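You operate a simulated robot arm through the tools that you are given. There is no shell and no other tool.

You are at the controls of a simulated robot arm. One attempt, no reset.

## Task
Start tunnel two: main switch, fan, heat to 200 degrees, then belt in.
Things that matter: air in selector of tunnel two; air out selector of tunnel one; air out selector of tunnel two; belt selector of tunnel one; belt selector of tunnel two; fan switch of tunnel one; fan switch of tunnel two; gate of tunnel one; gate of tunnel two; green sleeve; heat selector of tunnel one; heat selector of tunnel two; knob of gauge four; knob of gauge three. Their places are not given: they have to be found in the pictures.

It is judged by the outcome, as a careful person would: the job done as asked, and still so three seconds after it is handed in. It fails if anything else is knocked over, pushed out of place, dropped, spilled or broken.

## Robot
A 6-joint arm with a fingered hand, fixed in place. Base frame: the origin is on the floor under the middle of its stand, x ahead of it, y to its left, z up. Readings come in mm, degrees, newtons and seconds.
With the tool pointing down near the work surface it reaches from about 340 to 740 mm from the base axis. Its first joint turns from -115.0 to 115.0 degrees. Payload 4 kg.
The tool frame sits at the grasp point between the pads (the TCP): z along the fingers, y along the line on which they close. The tips reach 26 mm beyond it. The gripper opens to 132 mm; its body begins 73 mm behind the TCP. The gripper is a hand of 4 fingers: y runs from the thumb to the fingers, the wrist lies at [0, 0, -239] in the tool frame, and closing takes about 1.5 s.
Orientation is told as [roll, pitch, yaw] about the base's x, y, z axes, in that order, counted from this pose: with the fingers straight down and closing along the base's y, the tool's x points along the base's -x, its y along +y and its z along -z.

## Interface
- The arm moves only by the tool move_arm. Its argument "rows" is one flat list of numbers, 6 for each row, row after row: the shift along the tool's x, y, z in mm, then the turn, a rotation vector about the tool's x, y, z in degrees. In form: [tx, ty, tz, rx, ry, rz, tx, ty, tz, rx, ry, rz, ...]. A call has 1 to 20 rows; each row is the pose to reach, as a shift and turn from the pose commanded when the call began, along the tool's axes at that moment. "jaw" is the opening, from 0 (shut) to 1 (fully open), set as the call begins (left out, the last holds). Rows are played at 5 a second. More than 50 mm and 8.6 degrees between two rows, or a gripper value outside its range, and nothing of the call is played. A pose out of reach is approached as far as the arm can. The call stops where the force on the tool passes 40 N (or 10 N more than at its start, if that is more) or the arm is blocked; 0.2 s more then pass. Each finger travels about 153 mm/s and halts on what it meets, pressing with about 33 N; the grip force reading is that of the motor and also rises with nothing between the fingers. The clock runs only during rows and for 0.2 s after the last one: add rows that repeat a pose to give the fingers time. It gives the time, the measured TCP pose, the force on the tool (base axes), the opening and the grip force at its end, in the units of the frame above (readings bear some noise), with the torque about the TCP (base axes, N m) and any sound that the robot's microphone picked up, and new pictures: "views" is both (left out), scene, wrist or none.
- Cameras (640 x 400 px; columns grow to the right, rows downward): "scene" is fixed at [221.1, 648.8, 1639.3]; the picture's right is [-0.99, -0.16, 0.00], its down [-0.07, 0.42, -0.91] and it looks along [0.15, -0.89, -0.42] (base axes); focal length 334 px, centre (320, 200). "wrist" rides on the gripper at [68, 2, -97] in the tool frame; the picture's right is [-0.02, 1.00, 0.00], its down [-0.82, -0.02, -0.58] and it looks along [-0.58, -0.01, 0.82] (tool axes); focal length 270 px, centre (320, 200).
- raise_lower(by): slides the trunk up (or, below 0, down) by that many mm; the arm rides with it, the base frame stays. It gives what a move gives, with no picture.
- move_fingers(finger1, finger2, finger3, thumb_bend): sets how far each is bent, from 0 (flat) to 1 (curled in); at 0.3 the hand is open as for a grip, at 0.7 the pads meet at the TCP. One left out holds its place. A second passes; each finger stops where it meets its share of the squeeze, and holds until it gets a number again. A gripper value or a shape takes the hand back. It gives what a move gives, with no picture; readings hold the bend of each and the force on the fingers (four entries, about 0 where the hand has none), thumb and palm.
- grasp_type(shape): the hand has 4 fingers and takes this shape, open, in about a second: jaw (thumb against the fingers, like two jaws); tri (thumb and two fingers); tip (a fingertip pinch); poke (one finger out to press); point (the index stretched); flat (the hand flat); cup (the hand cupped); fist (a fist). The gripper value then closes the fingers along that shape, each until it touches; the sizes above hold for jaw. It gives what a move gives, with no picture.
- measure_at(camera, pixels): for up to 12 pixels [column, row] of the newest picture of that camera ("zoom" is the newest enlarged one), the place [x, y, z] in the base frame of the surface seen there, good to about 2 mm. It takes no simulated time.
- enlarge(camera, box): a new picture of the part [left, top, right, bottom] of that camera's present view, enlarged. It takes no simulated time.
- close_job(): hands the job in; it is judged then, once.

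Open the gripper and draw the arm clear of the work before you hand the job in, unless the task says otherwise.

The tools are called as name(argument=value, ...) on one line, values as JSON. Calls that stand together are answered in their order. move_arm: Moves the arm, as the interface text tells. Its arguments: {"type":"object","properties":{"rows":{"type":"array","items":{"type":"number"}},"jaw":{"type":"number"},"views":{"type":"string","enum":["both","scene","wrist","none"]}},"required":["rows"]} The other tools are called the same way: raise_lower (by) moves the trunk up or down; grasp_type (shape) gives the hand a shape; move_fingers (finger1, finger2, finger3, thumb_bend) moves the fingers one by one; measure_at (camera, pixels) gives the place of the surface under pixels of a picture; enlarge (camera, box) takes an enlarged picture of a part of a camera's view; close_job () hands the job in.

At the start:

```text
time: 0.0
eef_pos: [148.6, -300.8, 1428.0]
ee_rot: [-0.1, -0.1, 0.0]
wrist_force: [0.9, -0.1, -0.3]
wrist_torque: [0.0, -0.02, 0.02]
opening: 132.1
finger_force: 0.1
shape: jaw
bend: [0.3, 0.3, 0.3, 0.3]
finger forces: [0.0, 0.1, 0.0, 0.0, 0.0, 0.1]
trunk travel left (down, up): [-925.0, 65.0]
```

scene: 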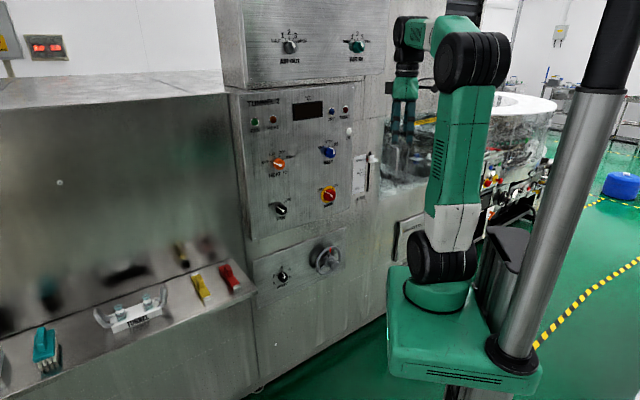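
wrist: 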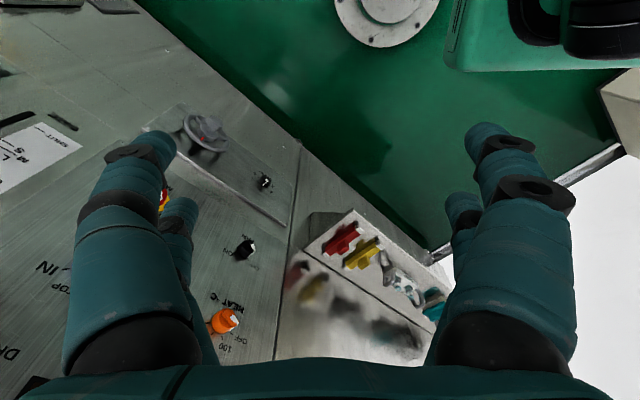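

The scene picture shows a panel with knobs (about columns 230-380, rows 30-290). I enlarge it to read the labels.

enlarge(camera="scene", box=[220, 80, 400, 220])

enlarge(camera="scene", box=[220, 0, 400, 110])

enlarge(camera="scene", box=[230, 180, 400, 320])

enlarge(camera="scene", box=[0, 200, 260, 400])

```text
2.86 times, centred on (310, 150) of scene
```

zoom: 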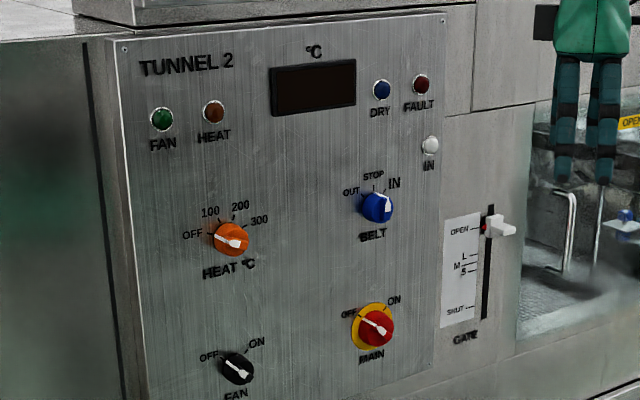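

```text
3.56 times, centred on (310, 55) of scene
```

zoom: 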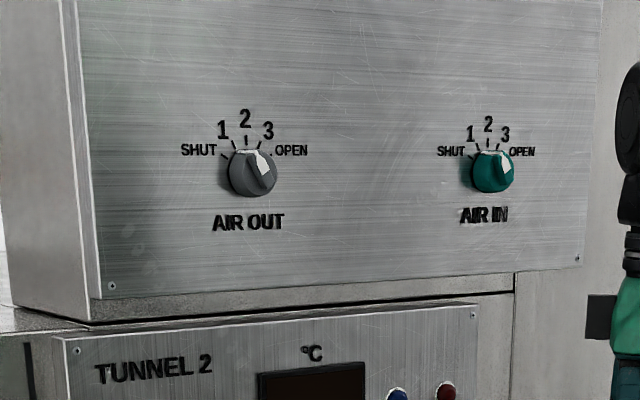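

```text
2.86 times, centred on (315, 250) of scene
```

zoom: 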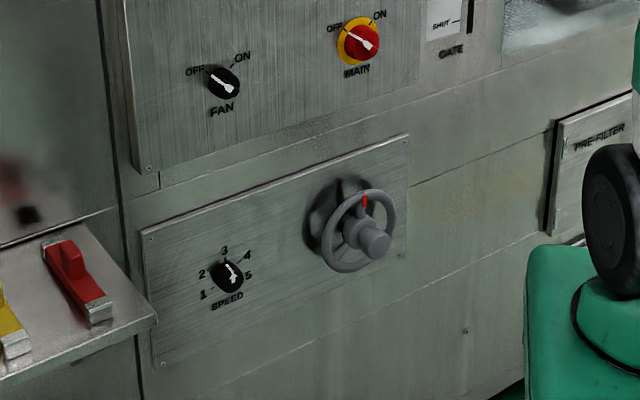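

```text
2.00 times, centred on (130, 300) of scene
```

zoom: 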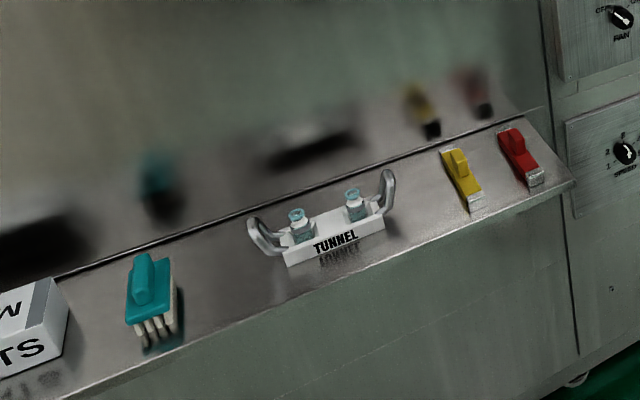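

I zoom closer on each knob of the Tunnel 2 panel to read pointers, and measure the panel plane.

enlarge(camera="scene", box=[260, 130, 310, 180])

enlarge(camera="scene", box=[305, 130, 355, 170])

enlarge(camera="scene", box=[305, 170, 355, 210])

enlarge(camera="scene", box=[260, 185, 310, 225])

measure_at(camera="scene", pixels=[[250, 140], [340, 125], [250, 215], [345, 205], [279, 164], [329, 153], [328, 195], [280, 211], [349, 131], [374, 158], [331, 111], [326, 260]])

```text
8.00 times, centred on (285, 155) of scene
```

zoom: 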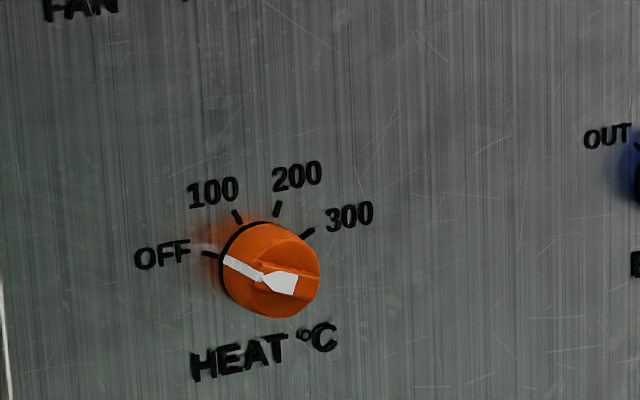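

```text
10.00 times, centred on (330, 150) of scene
```

zoom: 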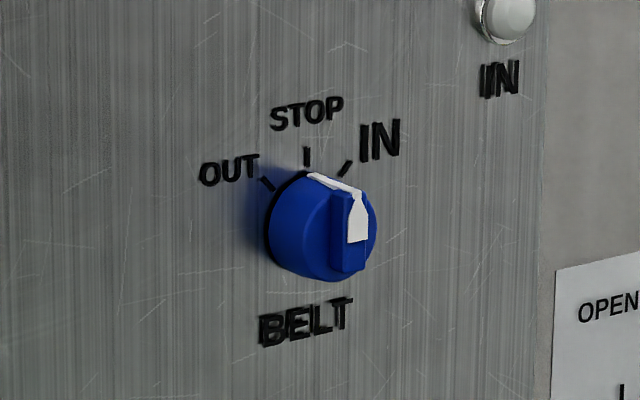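

```text
10.00 times, centred on (330, 190) of scene
```

zoom: 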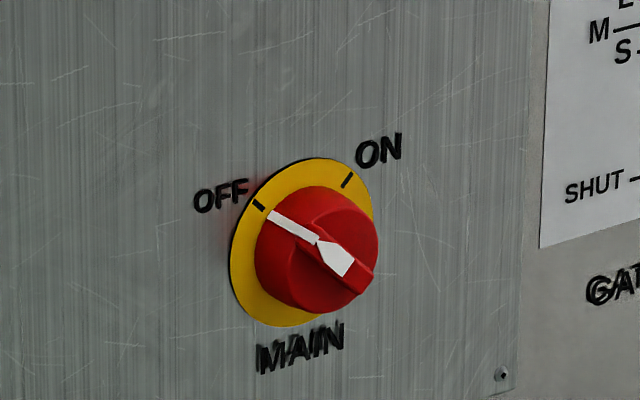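

```text
10.00 times, centred on (285, 205) of scene
```

zoom: 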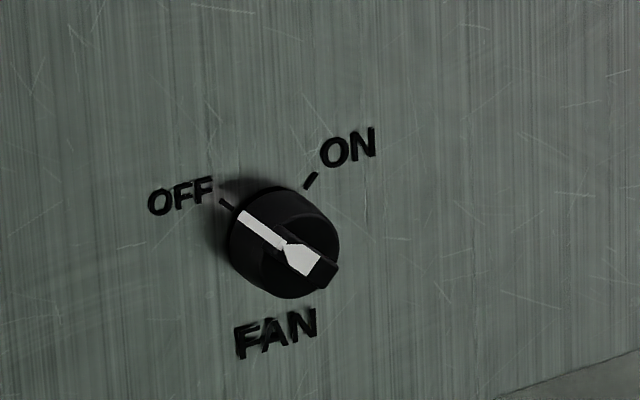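

```text
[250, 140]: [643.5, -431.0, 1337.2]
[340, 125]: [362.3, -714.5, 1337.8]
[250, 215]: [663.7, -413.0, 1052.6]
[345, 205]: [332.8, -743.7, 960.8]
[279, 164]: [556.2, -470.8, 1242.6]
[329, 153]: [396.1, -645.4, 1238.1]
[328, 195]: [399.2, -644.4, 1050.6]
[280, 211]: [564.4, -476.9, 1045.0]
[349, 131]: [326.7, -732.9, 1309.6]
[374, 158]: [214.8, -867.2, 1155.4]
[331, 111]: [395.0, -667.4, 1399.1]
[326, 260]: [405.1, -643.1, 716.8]
```

The knobs: HEAT at OFF, BELT at STOP, MAIN at OFF and FAN at OFF; the panel is the vertical plane x−y≈1076. I now measure arm parts in the scene and the tick marks of the MAIN knob in a new enlargement.

measure_at(camera="scene", pixels=[[440, 265], [470, 60], [412, 35], [405, 85], [403, 115], [440, 300], [465, 365], [600, 100]])

enlarge(camera="scene", box=[305, 170, 355, 210])

```text
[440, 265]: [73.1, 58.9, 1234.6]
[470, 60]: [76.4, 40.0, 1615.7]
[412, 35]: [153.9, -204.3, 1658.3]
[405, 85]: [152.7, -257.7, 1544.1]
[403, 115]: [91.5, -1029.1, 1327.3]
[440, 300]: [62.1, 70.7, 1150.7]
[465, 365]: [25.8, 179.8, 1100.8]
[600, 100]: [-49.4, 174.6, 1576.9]
```

```text
10.00 times, centred on (330, 190) of scene
```

zoom: 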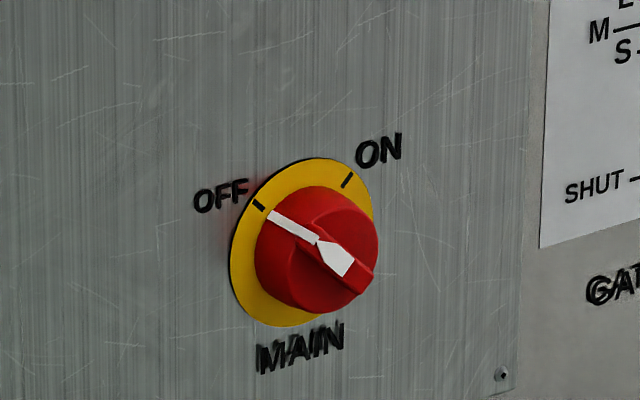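

Shoulder is at about z=1235. I measure the MAIN knob's rim, ticks and rib in this zoom.

measure_at(camera="zoom", pixels=[[258, 204], [349, 179], [240, 270], [322, 162], [372, 200], [285, 322], [330, 258], [366, 272], [310, 215], [280, 220], [345, 300], [300, 290]])

enlarge(camera="scene", box=[260, 130, 310, 180])

```text
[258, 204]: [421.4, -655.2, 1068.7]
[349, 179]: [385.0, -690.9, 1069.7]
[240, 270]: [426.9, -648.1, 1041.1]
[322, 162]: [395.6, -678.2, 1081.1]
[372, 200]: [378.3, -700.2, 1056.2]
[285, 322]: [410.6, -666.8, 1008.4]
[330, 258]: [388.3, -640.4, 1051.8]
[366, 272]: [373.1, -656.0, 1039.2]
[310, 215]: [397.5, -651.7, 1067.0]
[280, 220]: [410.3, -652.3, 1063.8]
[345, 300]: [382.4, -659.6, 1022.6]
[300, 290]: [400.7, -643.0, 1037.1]
```

```text
8.00 times, centred on (285, 155) of scene
```

zoom: 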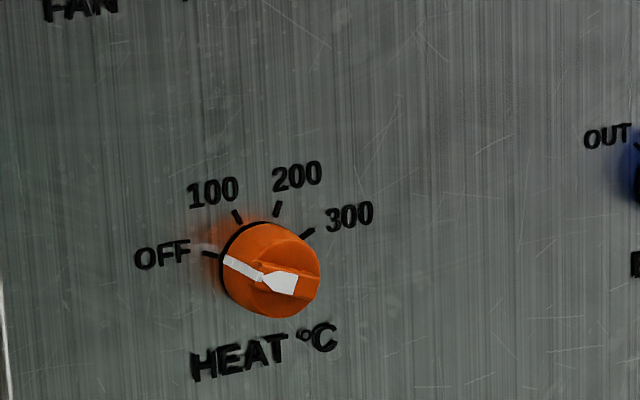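

MAIN: centre about t=-191 (along the panel), z=1045, OFF tick 45° left and ON 45° right of vertical. Now measure HEAT ticks and body in this zoom.

measure_at(camera="zoom", pixels=[[211, 254], [238, 217], [277, 209], [308, 232], [280, 283], [310, 290], [262, 270], [240, 266], [280, 245], [265, 305], [300, 265], [318, 275]])

enlarge(camera="scene", box=[260, 185, 310, 225])

```text
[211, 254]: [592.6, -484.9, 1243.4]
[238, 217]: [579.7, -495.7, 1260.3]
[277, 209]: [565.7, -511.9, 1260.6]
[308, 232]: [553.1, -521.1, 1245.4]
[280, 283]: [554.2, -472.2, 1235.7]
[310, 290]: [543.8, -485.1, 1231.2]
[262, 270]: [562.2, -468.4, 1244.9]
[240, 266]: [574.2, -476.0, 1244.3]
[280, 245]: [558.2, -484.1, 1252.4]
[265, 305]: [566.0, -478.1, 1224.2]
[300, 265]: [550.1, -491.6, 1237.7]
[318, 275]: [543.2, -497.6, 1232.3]
```

```text
10.00 times, centred on (285, 205) of scene
```

zoom: 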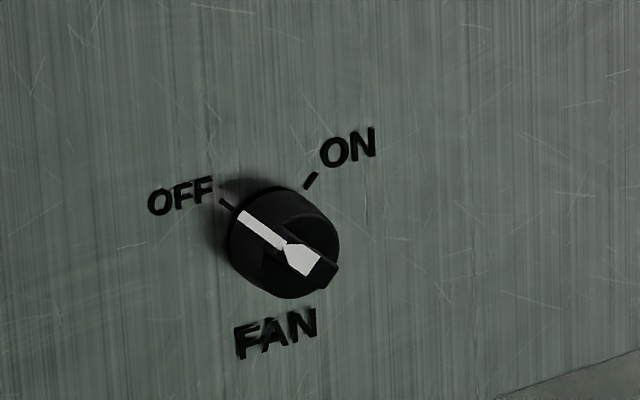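

HEAT: centre t≈49, z≈1233, ticks at −67.5, −22.5, +22.5 (200), +67.5. Now FAN, then BELT.

measure_at(camera="zoom", pixels=[[225, 203], [310, 181], [300, 260], [325, 285], [262, 228], [240, 240], [300, 200], [265, 275], [325, 235], [288, 290]])

enlarge(camera="scene", box=[305, 130, 355, 170])

```text
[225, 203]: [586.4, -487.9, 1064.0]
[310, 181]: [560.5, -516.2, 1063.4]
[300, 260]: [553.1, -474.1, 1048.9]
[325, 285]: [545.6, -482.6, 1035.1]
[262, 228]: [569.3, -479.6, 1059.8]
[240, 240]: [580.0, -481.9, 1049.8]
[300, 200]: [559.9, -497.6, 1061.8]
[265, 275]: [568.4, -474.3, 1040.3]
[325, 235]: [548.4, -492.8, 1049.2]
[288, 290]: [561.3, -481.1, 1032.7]
```

```text
10.00 times, centred on (330, 150) of scene
```

zoom: 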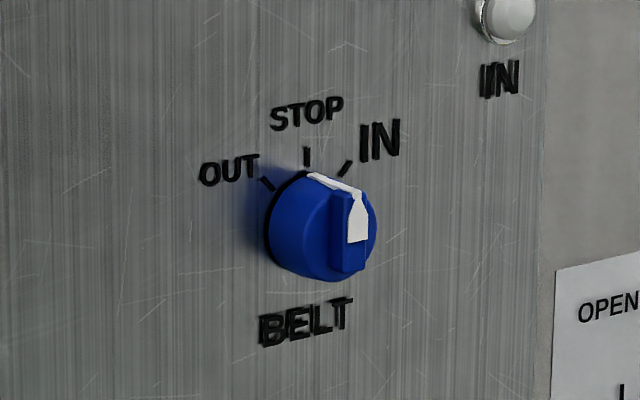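

FAN: centre t≈50.5, z≈1044.5, ticks ±45°. Now BELT.

measure_at(camera="zoom", pixels=[[268, 184], [306, 156], [345, 168], [357, 225], [352, 262], [320, 178], [290, 205], [300, 260], [325, 270], [372, 215]])

enlarge(camera="wrist", box=[0, 0, 640, 400])

```text
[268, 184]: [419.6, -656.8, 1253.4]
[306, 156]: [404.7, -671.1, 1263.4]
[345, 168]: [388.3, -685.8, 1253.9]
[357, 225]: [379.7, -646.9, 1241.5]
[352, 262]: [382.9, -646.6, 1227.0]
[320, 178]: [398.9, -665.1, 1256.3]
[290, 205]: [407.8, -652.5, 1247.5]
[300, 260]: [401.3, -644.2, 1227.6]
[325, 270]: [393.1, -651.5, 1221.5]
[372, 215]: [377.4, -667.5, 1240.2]
```

```text
1.00 times, centred on (320, 200) of wrist (not enlarged: the box is as wide or as high as the picture)
```

zoom: 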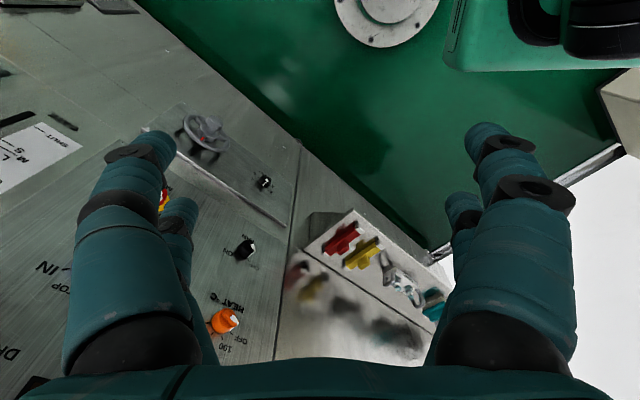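

BELT: centre t≈-189, z≈1233, ticks ±45°. I measure the surroundings (upper box, ledge at left with clamps, gate) so that the arm stays clear.

measure_at(camera="scene", pixels=[[255, 289], [230, 275], [200, 285], [130, 318], [225, 150], [150, 90], [290, 47], [357, 45], [245, 86], [380, 75], [374, 185], [372, 160]])

```text
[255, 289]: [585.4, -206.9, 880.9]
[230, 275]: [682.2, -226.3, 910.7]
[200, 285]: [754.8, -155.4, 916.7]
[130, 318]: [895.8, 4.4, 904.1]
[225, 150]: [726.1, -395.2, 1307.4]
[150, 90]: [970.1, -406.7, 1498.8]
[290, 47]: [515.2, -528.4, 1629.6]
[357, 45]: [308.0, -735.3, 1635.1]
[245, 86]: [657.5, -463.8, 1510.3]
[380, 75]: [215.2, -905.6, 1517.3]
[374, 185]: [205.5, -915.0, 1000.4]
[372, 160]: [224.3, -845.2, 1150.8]
```

The knobs sit about 726–761 mm ahead along (0.707,-0.707,0), with nothing in between, and the ledge is well below. I turn the hand to point at the panel and move to a standoff about 160 mm in front of it.

move_arm(rows=[-11.6, -10.8, 9.1, 2.51, -6.06, 2.51, -23.2, -21.7, 18.3, 5.03, -12.13, 5.03, -34.8, -32.5, 27.4, 7.54, -18.19, 7.54, -46.4, -43.4, 36.6, 10.06, -24.26, 10.06, -58.0, -54.2, 45.7, 12.57, -30.32, 12.57, -69.6, -65.1, 54.9, 15.09, -36.39, 15.09, -81.3, -75.9, 64.0, 17.6, -42.45, 17.6, -92.9, -86.7, 73.1, 20.11, -48.51, 20.11, -104.5, -97.6, 82.3, 22.63, -54.58, 22.63, -116.1, -108.4, 91.4, 25.14, -60.64, 25.14, -127.7, -119.3, 100.6, 27.66, -66.71, 27.66, -139.3, -130.1, 109.7, 30.17, -72.77, 30.17, -150.9, -141.0, 118.9, 32.69, -78.84, 32.69, -162.5, -151.8, 128, 35.2, -84.9, 35.2])

```text
time: 3.0
eef_pos: [354.0, -396.5, 1530.7]
ee_rot: [-6.1, -76.0, -38.0]
wrist_force: [0.4, -0.8, -0.5]
wrist_torque: [0.0, 0.0, -0.01]
opening: 131.7
finger_force: 0.1
shape: jaw
bend: [0.3, 0.3, 0.3, 0.3]
finger forces: [0.0, 0.0, 0.0, 0.0, 0.0, 0.1]
out of reach, approached as far as the arm can: row 6, 7, 8, 9, 10, 11, 12, 13, 14
trunk travel left (down, up): [-925.0, 65.0]
```

scene: 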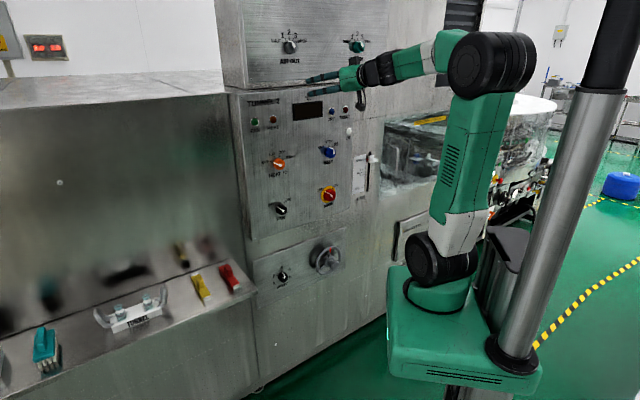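
wrist: 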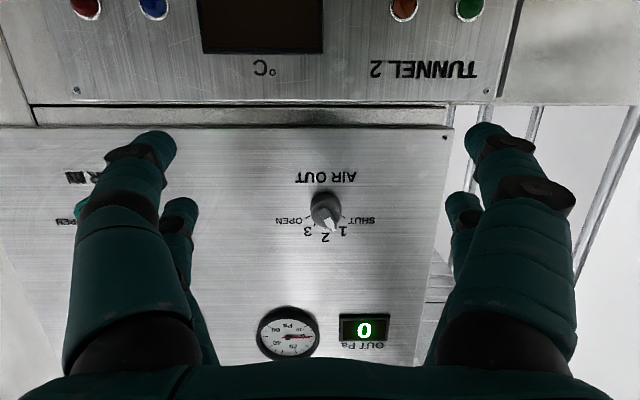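

The wrist cannot come that near the shoulder; the TCP stopped at z=1530. Lowering the trunk brings the shoulder down relative to the wrist, so I lower by 300 mm.

raise_lower(by=-300)

```text
time: 6.0
eef_pos: [354.5, -396.3, 1230.0]
ee_rot: [-6.3, -75.9, -37.8]
wrist_force: [-0.2, -0.4, 0.1]
wrist_torque: [0.04, 0.01, 0.02]
opening: 132.0
finger_force: 0.0
shape: jaw
bend: [0.3, 0.3, 0.3, 0.3]
finger forces: [0.0, 0.0, 0.0, 0.0, 0.0, 0.0]
trunk travel left (down, up): [-625.0, 365.0]
```

Trunk is down and TCP at z=1230. I send a zero move to see whether the commanded pose matches the measured one.

move_arm(rows=[0, 0, 0, 0, 0, 0], views="none")

```text
time: 6.4
eef_pos: [354.7, -397.5, 1230.6]
ee_rot: [-6.4, -75.8, -37.9]
wrist_force: [0.2, 1.1, -0.2]
wrist_torque: [0.01, 0.01, -0.03]
opening: 132.1
finger_force: 0.0
shape: jaw
bend: [0.3, 0.3, 0.3, 0.3]
finger forces: [0.0, 0.0, 0.1, 0.0, 0.1, 0.0]
trunk travel left (down, up): [-625.0, 365.0]
```

Commanded and measured agree. I now level the hand to point squarely at the panel and shift to the BELT/MAIN column (t=-191) at s≈560.

move_arm(rows=[-1.0, -26.9, 4.1, 0.13, -2.33, 0.27, -1.9, -53.7, 8.2, 0.27, -4.67, 0.55, -2.9, -80.6, 12.3, 0.4, -7.0, 0.82, -3.9, -107.5, 16.3, 0.53, -9.33, 1.09, -4.8, -134.3, 20.4, 0.67, -11.67, 1.37, -5.8, -161.2, 24.5, 0.8, -14.0, 1.64])

```text
time: 7.8
eef_pos: [270.8, -545.7, 1333.4]
ee_rot: [21.0, -86.7, -66.0]
wrist_force: [-0.2, -0.1, 0.6]
wrist_torque: [-0.03, -0.03, 0.0]
opening: 132.0
finger_force: 0.1
shape: jaw
bend: [0.3, 0.3, 0.3, 0.3]
finger forces: [0.0, 0.1, 0.1, 0.0, 0.1, 0.0]
out of reach, approached as far as the arm can: row 1, 2, 3, 4, 5, 6
trunk travel left (down, up): [-625.0, 365.0]
```

scene: 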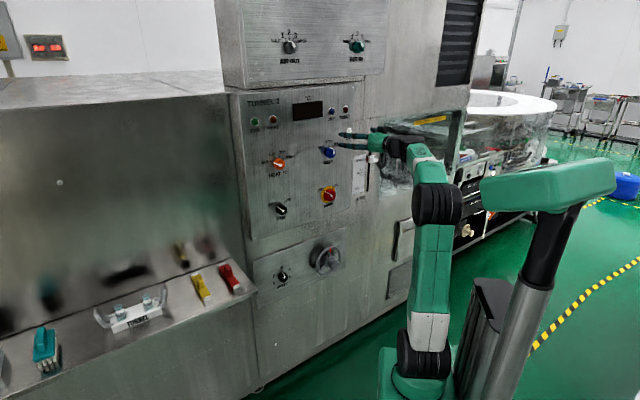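
wrist: 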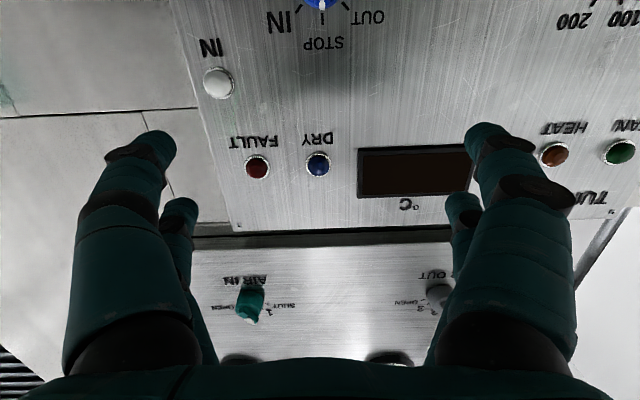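

The arm stopped at z=1333 instead of 1235. I measure the arm's links in the scene picture to understand the limit.

measure_at(camera="scene", pixels=[[425, 355], [437, 200], [428, 165], [420, 150], [398, 148], [377, 143], [428, 265], [410, 395], [548, 185]])

enlarge(camera="scene", box=[330, 110, 500, 250])

```text
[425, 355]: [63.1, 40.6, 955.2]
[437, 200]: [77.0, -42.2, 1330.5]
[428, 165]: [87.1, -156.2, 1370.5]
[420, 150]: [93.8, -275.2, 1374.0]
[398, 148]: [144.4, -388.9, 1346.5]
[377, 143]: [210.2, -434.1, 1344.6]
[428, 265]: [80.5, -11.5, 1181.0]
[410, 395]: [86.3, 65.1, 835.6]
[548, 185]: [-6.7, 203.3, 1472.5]
```

```text
2.86 times, centred on (415, 180) of scene
```

zoom: 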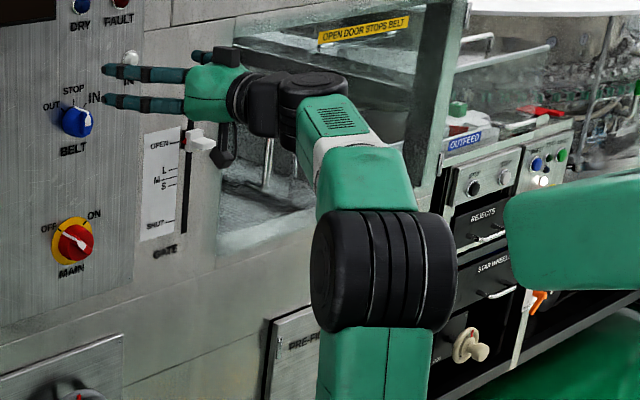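

The upper arm is vertical and the forearm level, so the wrist prefers to sit about 400 mm above the shoulder. I lower the trunk 290 mm so the hand comes to the MAIN knob's height (z≈1045).

raise_lower(by=-290)

move_arm(rows=[0, 0, 0, 0, 0, 0])

```text
time: 10.7
eef_pos: [270.5, -546.3, 1044.0]
ee_rot: [20.7, -86.7, -65.6]
wrist_force: [-0.3, 0.3, -0.3]
wrist_torque: [-0.03, 0.01, 0.06]
opening: 131.7
finger_force: 0.0
shape: jaw
bend: [0.3, 0.3, 0.3, 0.3]
finger forces: [0.1, 0.1, 0.1, 0.0, 0.0, 0.1]
trunk travel left (down, up): [-335.0, 655.0]
```

```text
time: 11.1
eef_pos: [271.3, -546.4, 1042.9]
ee_rot: [20.5, -86.7, -65.5]
wrist_force: [0.2, -1.0, 0.0]
wrist_torque: [-0.02, -0.01, 0.0]
opening: 132.0
finger_force: 0.0
shape: jaw
bend: [0.3, 0.3, 0.3, 0.3]
finger forces: [0.0, 0.1, 0.0, 0.0, 0.1, 0.1]
trunk travel left (down, up): [-335.0, 655.0]
```

scene: 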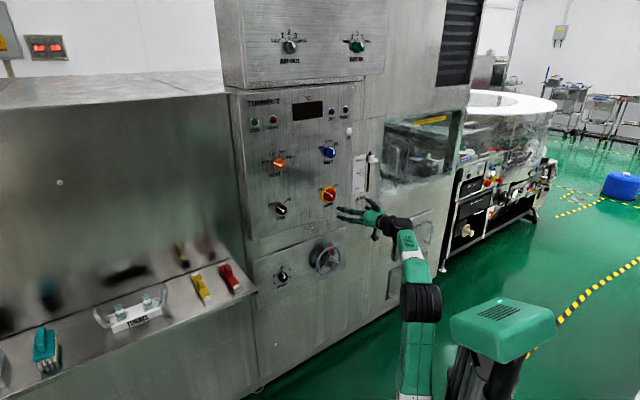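
wrist: 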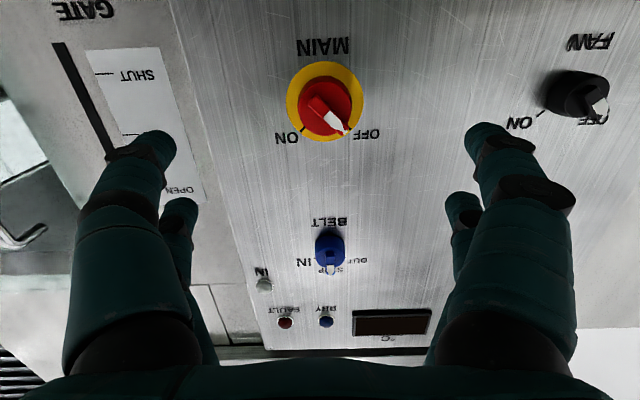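

The wrist view shows MAIN at (325,100) with its pointer at OFF, and the hand is nearly square to the panel. I straighten the last 3° and shift to t=-191, z=1045, s=590.

move_arm(rows=[-0.7, 1.2, 3.9, 0, -1.03, -0.39, -1.5, 2.3, 7.8, 0, -2.06, -0.77, -2.2, 3.5, 11.7, 0, -3.09, -1.16, -2.2, 3.5, 11.7, 0, -3.09, -1.16])

enlarge(camera="scene", box=[310, 180, 430, 270])

```text
time: 12.1
eef_pos: [284.8, -556.0, 1065.4]
ee_rot: [21.6, -89.5, -66.6]
wrist_force: [-0.1, -0.2, 0.0]
wrist_torque: [0.01, -0.01, 0.02]
opening: 132.1
finger_force: 0.1
shape: jaw
bend: [0.3, 0.3, 0.3, 0.3]
finger forces: [0.0, 0.0, 0.0, 0.1, 0.1, 0.0]
out of reach, approached as far as the arm can: row 1, 2, 3, 4
trunk travel left (down, up): [-335.0, 655.0]
```

scene: 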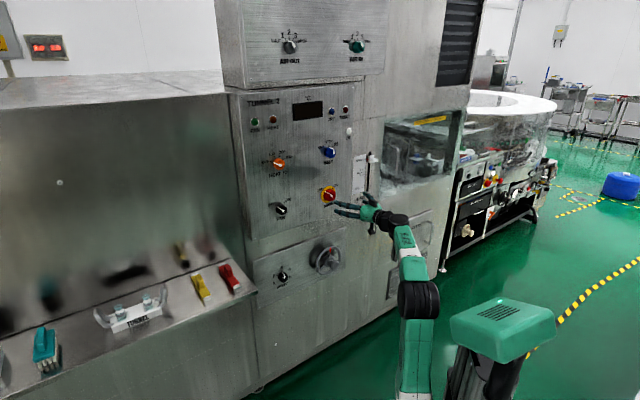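
wrist: 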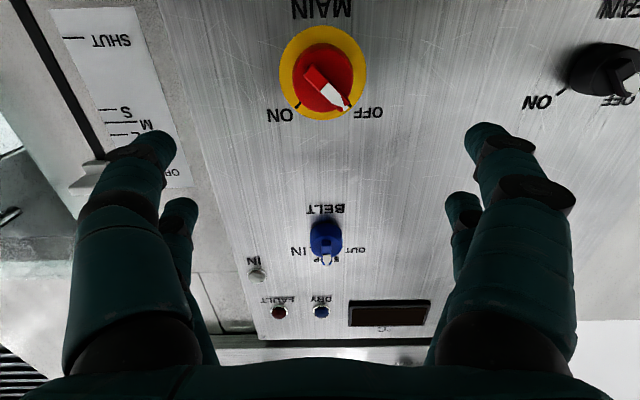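

```text
4.44 times, centred on (370, 225) of scene
```

zoom: 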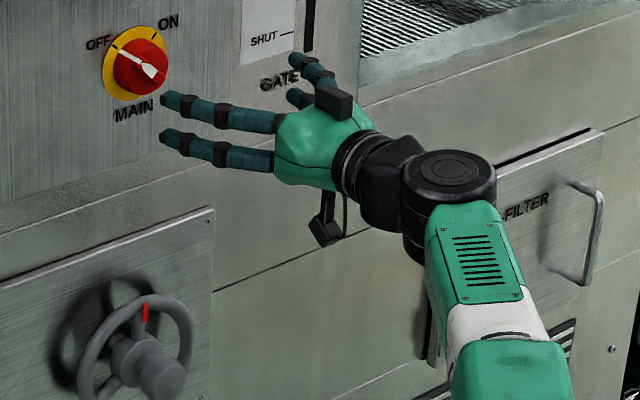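

The hand is square now but 20 mm high (z=1065), centred on t=-192; the fingers are two against two. I lower the trunk 20 mm to bring the hand level with MAIN (z=1045).

raise_lower(by=-20)

move_arm(rows=[0, 0, 0, 0, 0, -8, 0, 0, 0, 0, 0, -16, 0, 0, 0, 0, 0, -24, 0, 0, 0, 0, 0, -32, 0, 0, 0, 0, 0, -40, 0, 0, 0, 0, 0, -45, 0, 0, 0, 0, 0, -45])

```text
time: 12.8
eef_pos: [283.7, -556.4, 1045.7]
ee_rot: [20.9, -89.4, -66.1]
wrist_force: [-1.1, 1.2, -0.5]
wrist_torque: [0.02, 0.01, -0.02]
opening: 131.8
finger_force: 0.1
shape: jaw
bend: [0.3, 0.3, 0.3, 0.3]
finger forces: [0.1, 0.0, 0.0, 0.1, 0.0, 0.0]
trunk travel left (down, up): [-315.0, 675.0]
```

```text
time: 14.4
eef_pos: [326.7, -588.7, 1138.6]
ee_rot: [-89.2, -45.1, 44.4]
wrist_force: [-0.5, 0.3, -0.7]
wrist_torque: [0.03, -0.01, -0.01]
opening: 132.2
finger_force: 0.1
shape: jaw
bend: [0.3, 0.3, 0.3, 0.3]
finger forces: [0.0, 0.0, 0.1, 0.0, 0.0, 0.0]
out of reach, approached as far as the arm can: row 1, 2, 3, 4, 5, 6, 7
trunk travel left (down, up): [-315.0, 675.0]
```

scene: 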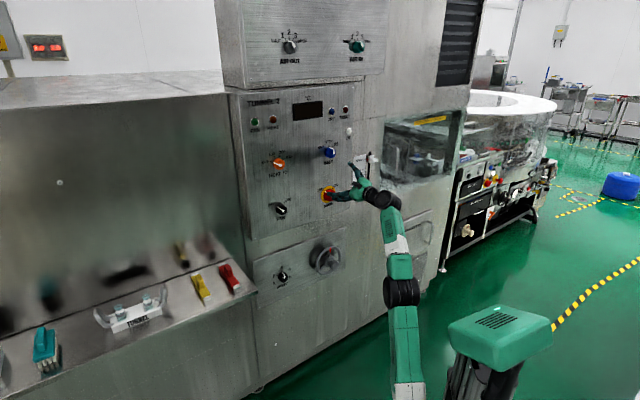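
wrist: 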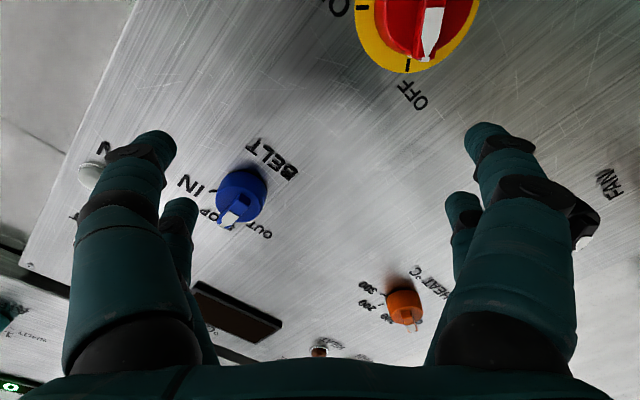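

The −45° roll pushed the arm up 93 mm: the wrist is at a joint limit on that side. I roll the other way to φ=+45° (knob body grip works at any roll) while returning to s=620, t=-191, z=1045.

move_arm(rows=[5.9, 5.2, -2.3, 0, 0, 7.5, 11.8, 10.3, -4.5, 0, 0, 15, 17.6, 15.5, -6.8, 0, 0, 22.5, 23.5, 20.6, -9, 0, 0, 30, 29.4, 25.8, -11.3, 0, 0, 37.5, 35.3, 30.9, -13.5, 0, 0, 45, 41.1, 36.1, -15.8, 0, 0, 52.5, 47, 41.2, -18, 0, 0, 60, 52.9, 46.4, -20.3, 0, 0, 67.5, 58.8, 51.5, -22.5, 0, 0, 75, 64.6, 56.7, -24.8, 0, 0, 82.5, 70.5, 61.8, -27, 0, 0, 90, 70.5, 61.8, -27, 0, 0, 90])

```text
time: 17.2
eef_pos: [304.8, -572.8, 1045.9]
ee_rot: [89.3, -44.8, -134.5]
wrist_force: [-0.1, 0.0, -0.2]
wrist_torque: [0.0, 0.0, 0.0]
opening: 131.9
finger_force: 0.1
shape: jaw
bend: [0.3, 0.3, 0.3, 0.3]
finger forces: [0.0, 0.1, 0.0, 0.0, 0.0, 0.0]
trunk travel left (down, up): [-315.0, 675.0]
```

scene: 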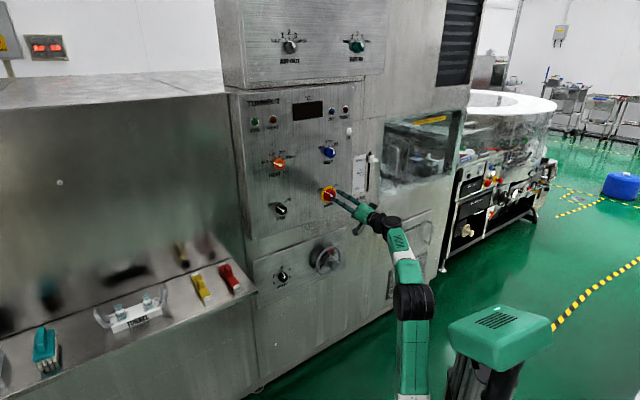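
wrist: 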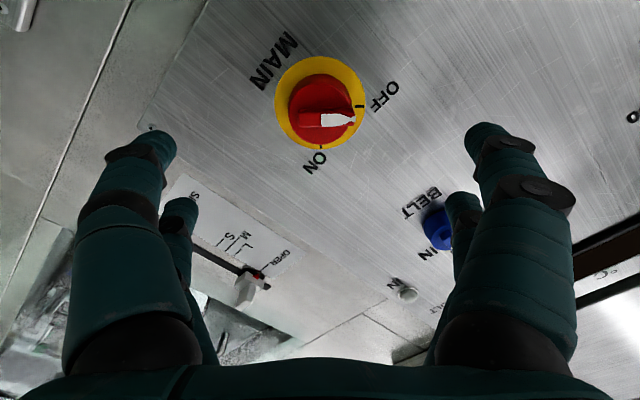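

That pose was reached exactly. I test in free space whether the roll continues another 90° to φ=135°, which would give the OFF→ON turn.

move_arm(rows=[0, 0, 0, 0, 0, 8, 0, 0, 0, 0, 0, 16, 0, 0, 0, 0, 0, 24, 0, 0, 0, 0, 0, 32, 0, 0, 0, 0, 0, 40, 0, 0, 0, 0, 0, 48, 0, 0, 0, 0, 0, 56, 0, 0, 0, 0, 0, 64, 0, 0, 0, 0, 0, 72, 0, 0, 0, 0, 0, 80, 0, 0, 0, 0, 0, 88, 0, 0, 0, 0, 0, 96, 0, 0, 0, 0, 0, 104, 0, 0, 0, 0, 0, 112, 0, 0, 0, 0, 0, 120, 0, 0, 0, 0, 0, 128, 0, 0, 0, 0, 0, 135, 0, 0, 0, 0, 0, 135])

```text
time: 21.0
eef_pos: [305.3, -573.6, 1046.6]
ee_rot: [-29.4, 89.4, 105.6]
wrist_force: [0.6, -0.5, 0.1]
wrist_torque: [-0.01, -0.05, 0.02]
opening: 131.8
finger_force: 0.1
shape: jaw
bend: [0.3, 0.3, 0.3, 0.3]
finger forces: [0.1, 0.1, 0.1, 0.1, 0.0, 0.0]
trunk travel left (down, up): [-315.0, 675.0]
```

scene: 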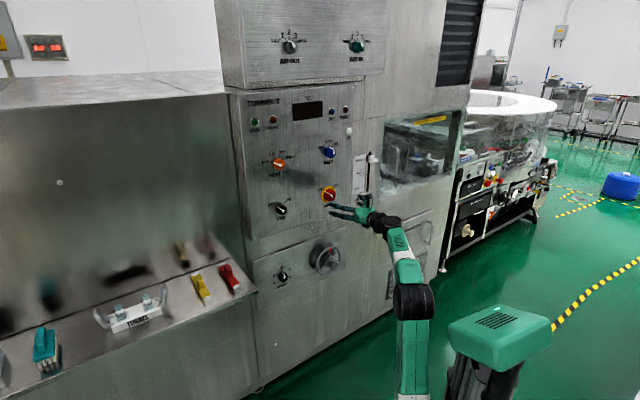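
wrist: 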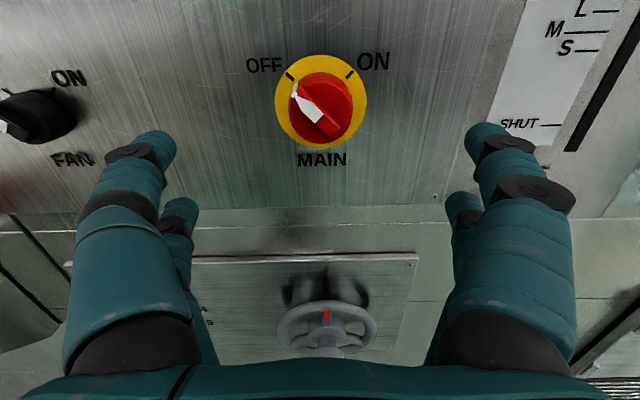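

Roll φ=180° (camera on top, upright view, MAIN pointer at OFF at (295,95)) is reachable. I test another +45° to φ=225°, the ON end for a grip across the rib.

move_arm(rows=[0, 0, 0, 0, 0, 8, 0, 0, 0, 0, 0, 16, 0, 0, 0, 0, 0, 24, 0, 0, 0, 0, 0, 32, 0, 0, 0, 0, 0, 40, 0, 0, 0, 0, 0, 48, 0, 0, 0, 0, 0, 52, 0, 0, 0, 0, 0, 52], views="wrist")

```text
time: 22.8
eef_pos: [305.3, -574.3, 1046.5]
ee_rot: [-89.4, 37.7, 45.4]
wrist_force: [-0.6, 0.9, 0.3]
wrist_torque: [-0.04, -0.01, -0.04]
opening: 132.1
finger_force: 0.1
shape: jaw
bend: [0.3, 0.3, 0.3, 0.3]
finger forces: [0.0, 0.0, 0.1, 0.1, 0.0, 0.0]
trunk travel left (down, up): [-315.0, 675.0]
```

wrist: 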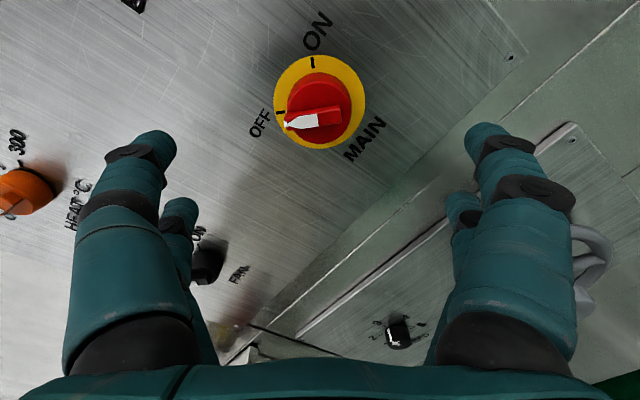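

φ=232° also works, so I can grip MAIN across its rib at φ=135° and turn to φ=225°. I roll back to φ=135° at the standoff.

move_arm(rows=[0, 0, 0, 0, 0, -7.5, 0, 0, 0, 0, 0, -15, 0, 0, 0, 0, 0, -22.5, 0, 0, 0, 0, 0, -30, 0, 0, 0, 0, 0, -37.5, 0, 0, 0, 0, 0, -45, 0, 0, 0, 0, 0, -52.5, 0, 0, 0, 0, 0, -60, 0, 0, 0, 0, 0, -67.5, 0, 0, 0, 0, 0, -75, 0, 0, 0, 0, 0, -82.5, 0, 0, 0, 0, 0, -90, -0.8, 2.0, 0, 0, 0, -97, -0.8, 2.0, 0, 0, 0, -97], views="wrist")

```text
time: 25.8
eef_pos: [305.8, -571.8, 1043.2]
ee_rot: [89.3, 45.1, -135.5]
wrist_force: [0.1, -0.1, -0.6]
wrist_torque: [0.0, 0.0, -0.03]
opening: 132.0
finger_force: 0.0
shape: jaw
bend: [0.3, 0.3, 0.3, 0.3]
finger forces: [0.0, 0.0, 0.0, 0.1, 0.0, 0.0]
trunk travel left (down, up): [-315.0, 675.0]
```

wrist: 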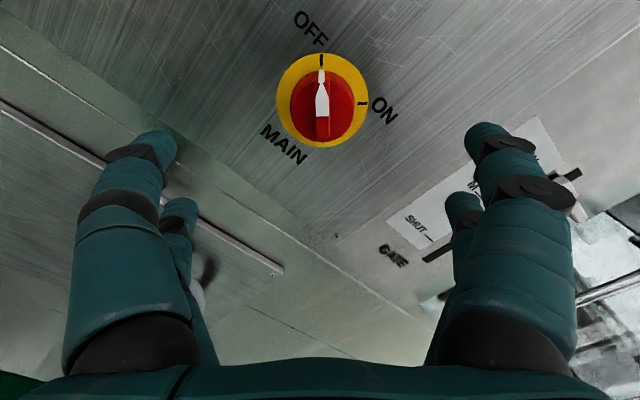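

The rib is vertical in the wrist view at column 322, lined up with the hand, closing across it. I advance 75 mm with a small lateral correction.

move_arm(rows=[-0.5, 1.1, 15, 0, 0, 0, -1, 2.3, 30, 0, 0, 0, -1, 2.3, 45, 0, 0, 0, -1, 2.3, 60, 0, 0, 0, -1, 2.3, 75, 0, 0, 0, -1, 2.3, 75, 0, 0, 0])

enlarge(camera="scene", box=[300, 160, 420, 250])

```text
time: 27.2
eef_pos: [356.3, -627.8, 1043.6]
ee_rot: [89.3, 45.2, -135.6]
wrist_force: [0.2, 0.0, -0.4]
wrist_torque: [0.0, 0.0, 0.0]
opening: 132.1
finger_force: 0.1
shape: jaw
bend: [0.3, 0.3, 0.3, 0.3]
finger forces: [0.0, 0.0, 0.1, 0.0, 0.1, 0.1]
trunk travel left (down, up): [-315.0, 675.0]
```

scene: 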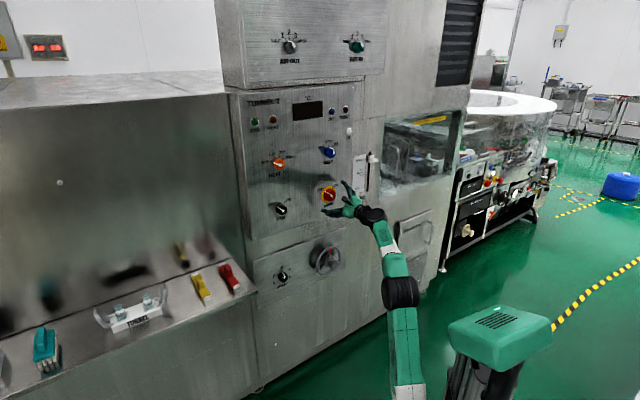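
wrist: 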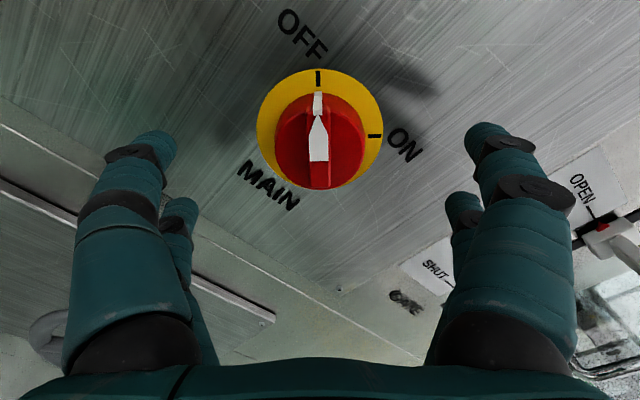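

```text
4.44 times, centred on (360, 205) of scene
```

zoom: 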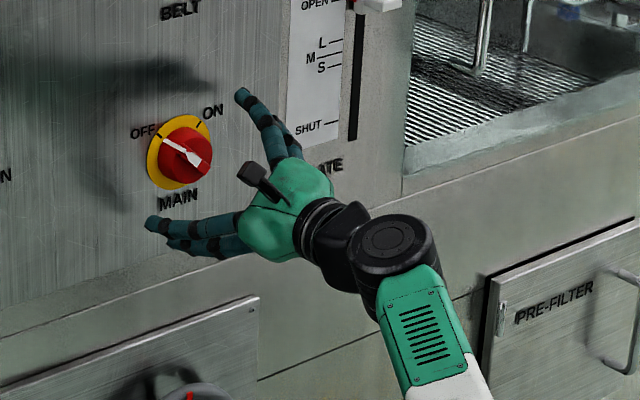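

At s=696 the knob is centred (col 319). I advance 27 mm more so the knob body sits between the fingertips, and begin closing partially to check alignment.

move_arm(rows=[0, 0, 9, 0, 0, 0, 0, 0, 18, 0, 0, 0, 0, 0, 27, 0, 0, 0, 0, 0, 27, 0, 0, 0], jaw=0.65)

enlarge(camera="scene", box=[300, 160, 400, 235])

```text
time: 28.2
eef_pos: [376.4, -646.0, 1043.8]
ee_rot: [89.3, 45.1, -135.5]
wrist_force: [0.2, 0.5, -0.1]
wrist_torque: [0.0, 0.0, 0.0]
opening: 86.0
finger_force: 0.2
shape: jaw
bend: [0.7, 0.7, 0.7, 0.64]
finger forces: [0.0, 0.1, 0.1, 0.0, 0.0, 0.0]
trunk travel left (down, up): [-315.0, 675.0]
```

scene: 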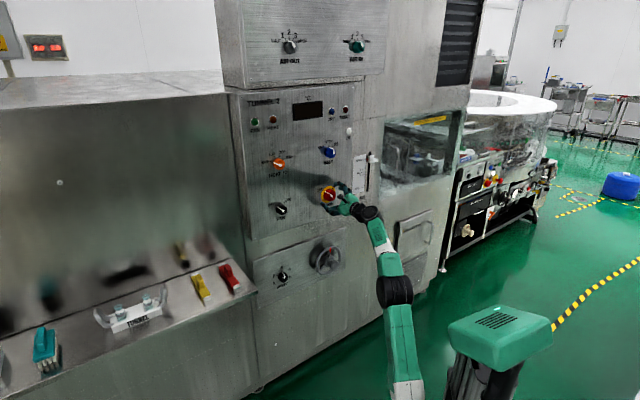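
wrist: 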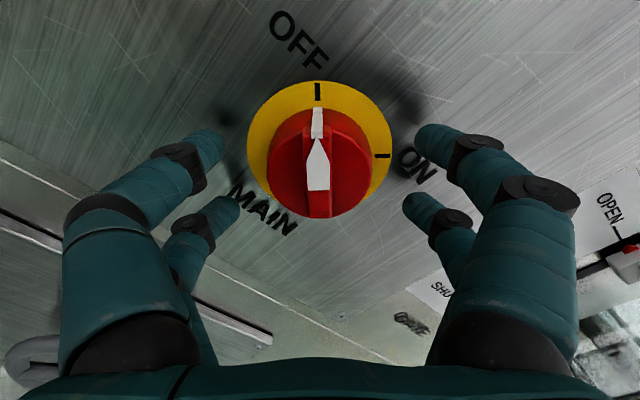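

```text
5.33 times, centred on (350, 198) of scene
```

zoom: 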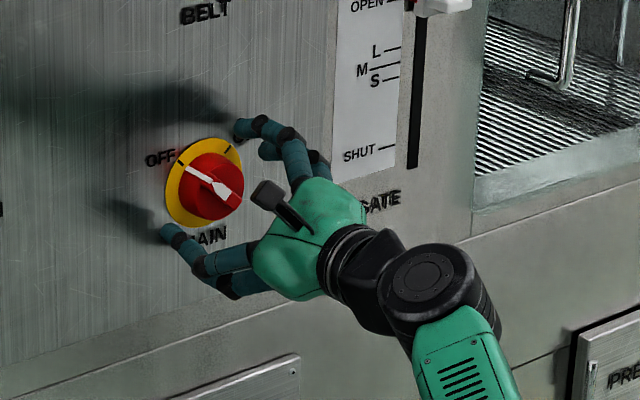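

The knob sits centred between the four fingertips (pairs at rows ~142 and ~207, knob centre ~(320,165)). I close the hand on it.

move_arm(rows=[0, 0, 0, 0, 0, 0, 0, 0, 0, 0, 0, 0, 0, 0, 0, 0, 0, 0, 0, 0, 0, 0, 0, 0, 0, 0, 0, 0, 0, 0, 0, 0, 0, 0, 0, 0, 0, 0, 0, 0, 0, 0], jaw=0)

enlarge(camera="scene", box=[300, 160, 400, 235])

```text
time: 29.8
eef_pos: [375.0, -647.5, 1042.3]
ee_rot: [89.2, 45.3, -135.5]
wrist_force: [0.3, -1.1, -2.5]
wrist_torque: [0.02, 0.08, -0.01]
opening: 31.0
finger_force: 32.7
shape: jaw
bend: [0.74, 0.73, 0.73, 0.7]
finger forces: [31.6, 30.7, 27.6, 0.0, 30.6, 0.0]
trunk travel left (down, up): [-315.0, 675.0]
```

scene: 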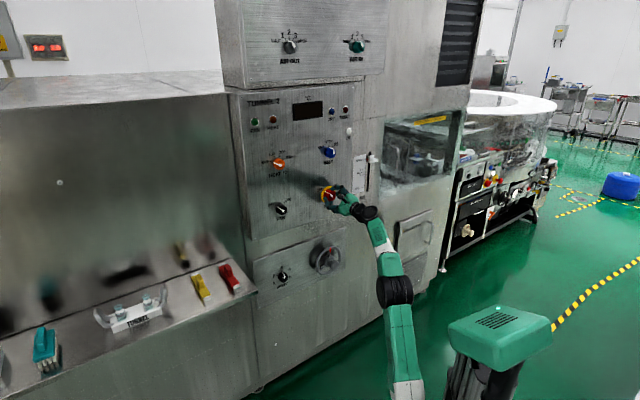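
wrist: 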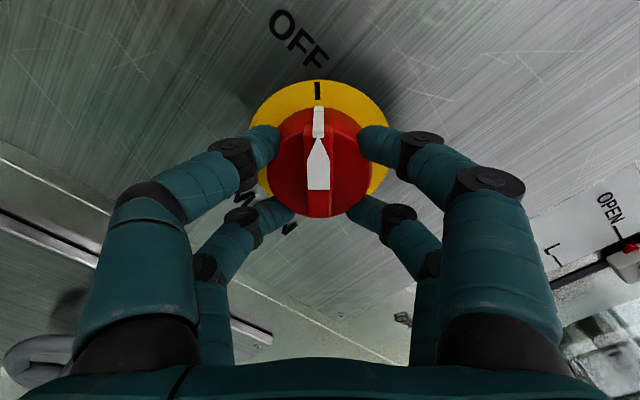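

```text
5.33 times, centred on (350, 198) of scene
```

zoom: 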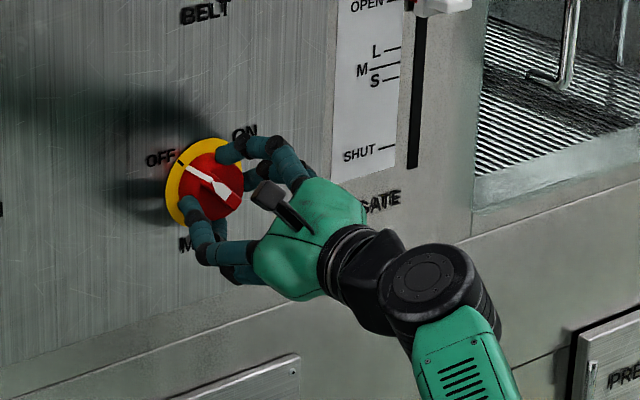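

All four fingers hold the knob body with about 30 N each and the tool force is small. I turn +90° clockwise about the tool axis.

move_arm(rows=[0, 0, 0, 0, 0, 6, 0, 0, 0, 0, 0, 12, 0, 0, 0, 0, 0, 18, 0, 0, 0, 0, 0, 24, 0, 0, 0, 0, 0, 30, 0, 0, 0, 0, 0, 36, 0, 0, 0, 0, 0, 42, 0, 0, 0, 0, 0, 48, 0, 0, 0, 0, 0, 54, 0, 0, 0, 0, 0, 60, 0, 0, 0, 0, 0, 66, 0, 0, 0, 0, 0, 72, 0, 0, 0, 0, 0, 78, 0, 0, 0, 0, 0, 84, 0, 0, 0, 0, 0, 90, 0, 0, 0, 0, 0, 90])

enlarge(camera="scene", box=[300, 160, 400, 235])

```text
time: 33.2
eef_pos: [378.8, -644.6, 1043.1]
ee_rot: [-89.1, 44.9, 46.0]
wrist_force: [6.7, 23.3, -18.5]
wrist_torque: [-0.1, 0.46, 0.55]
opening: 31.1
finger_force: 32.7
shape: jaw
bend: [0.74, 0.73, 0.73, 0.7]
finger forces: [32.0, 38.1, 42.7, 0.0, 30.8, 0.0]
trunk travel left (down, up): [-315.0, 675.0]
```

scene: 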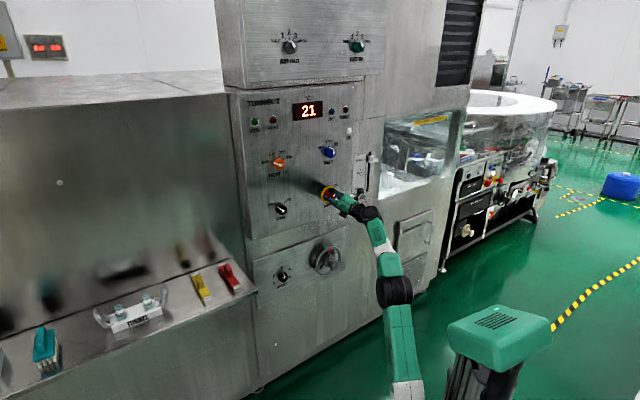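
wrist: 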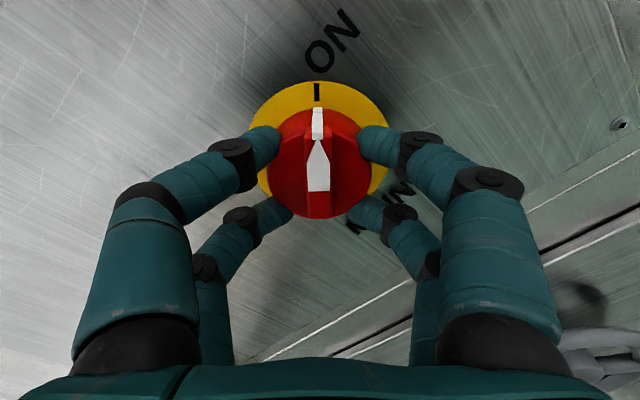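

```text
5.33 times, centred on (350, 198) of scene
```

zoom: 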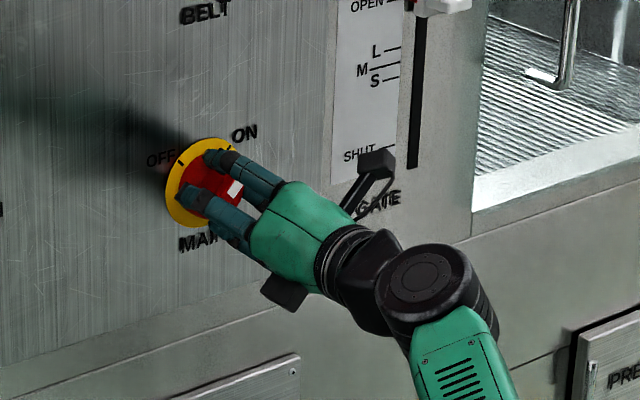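

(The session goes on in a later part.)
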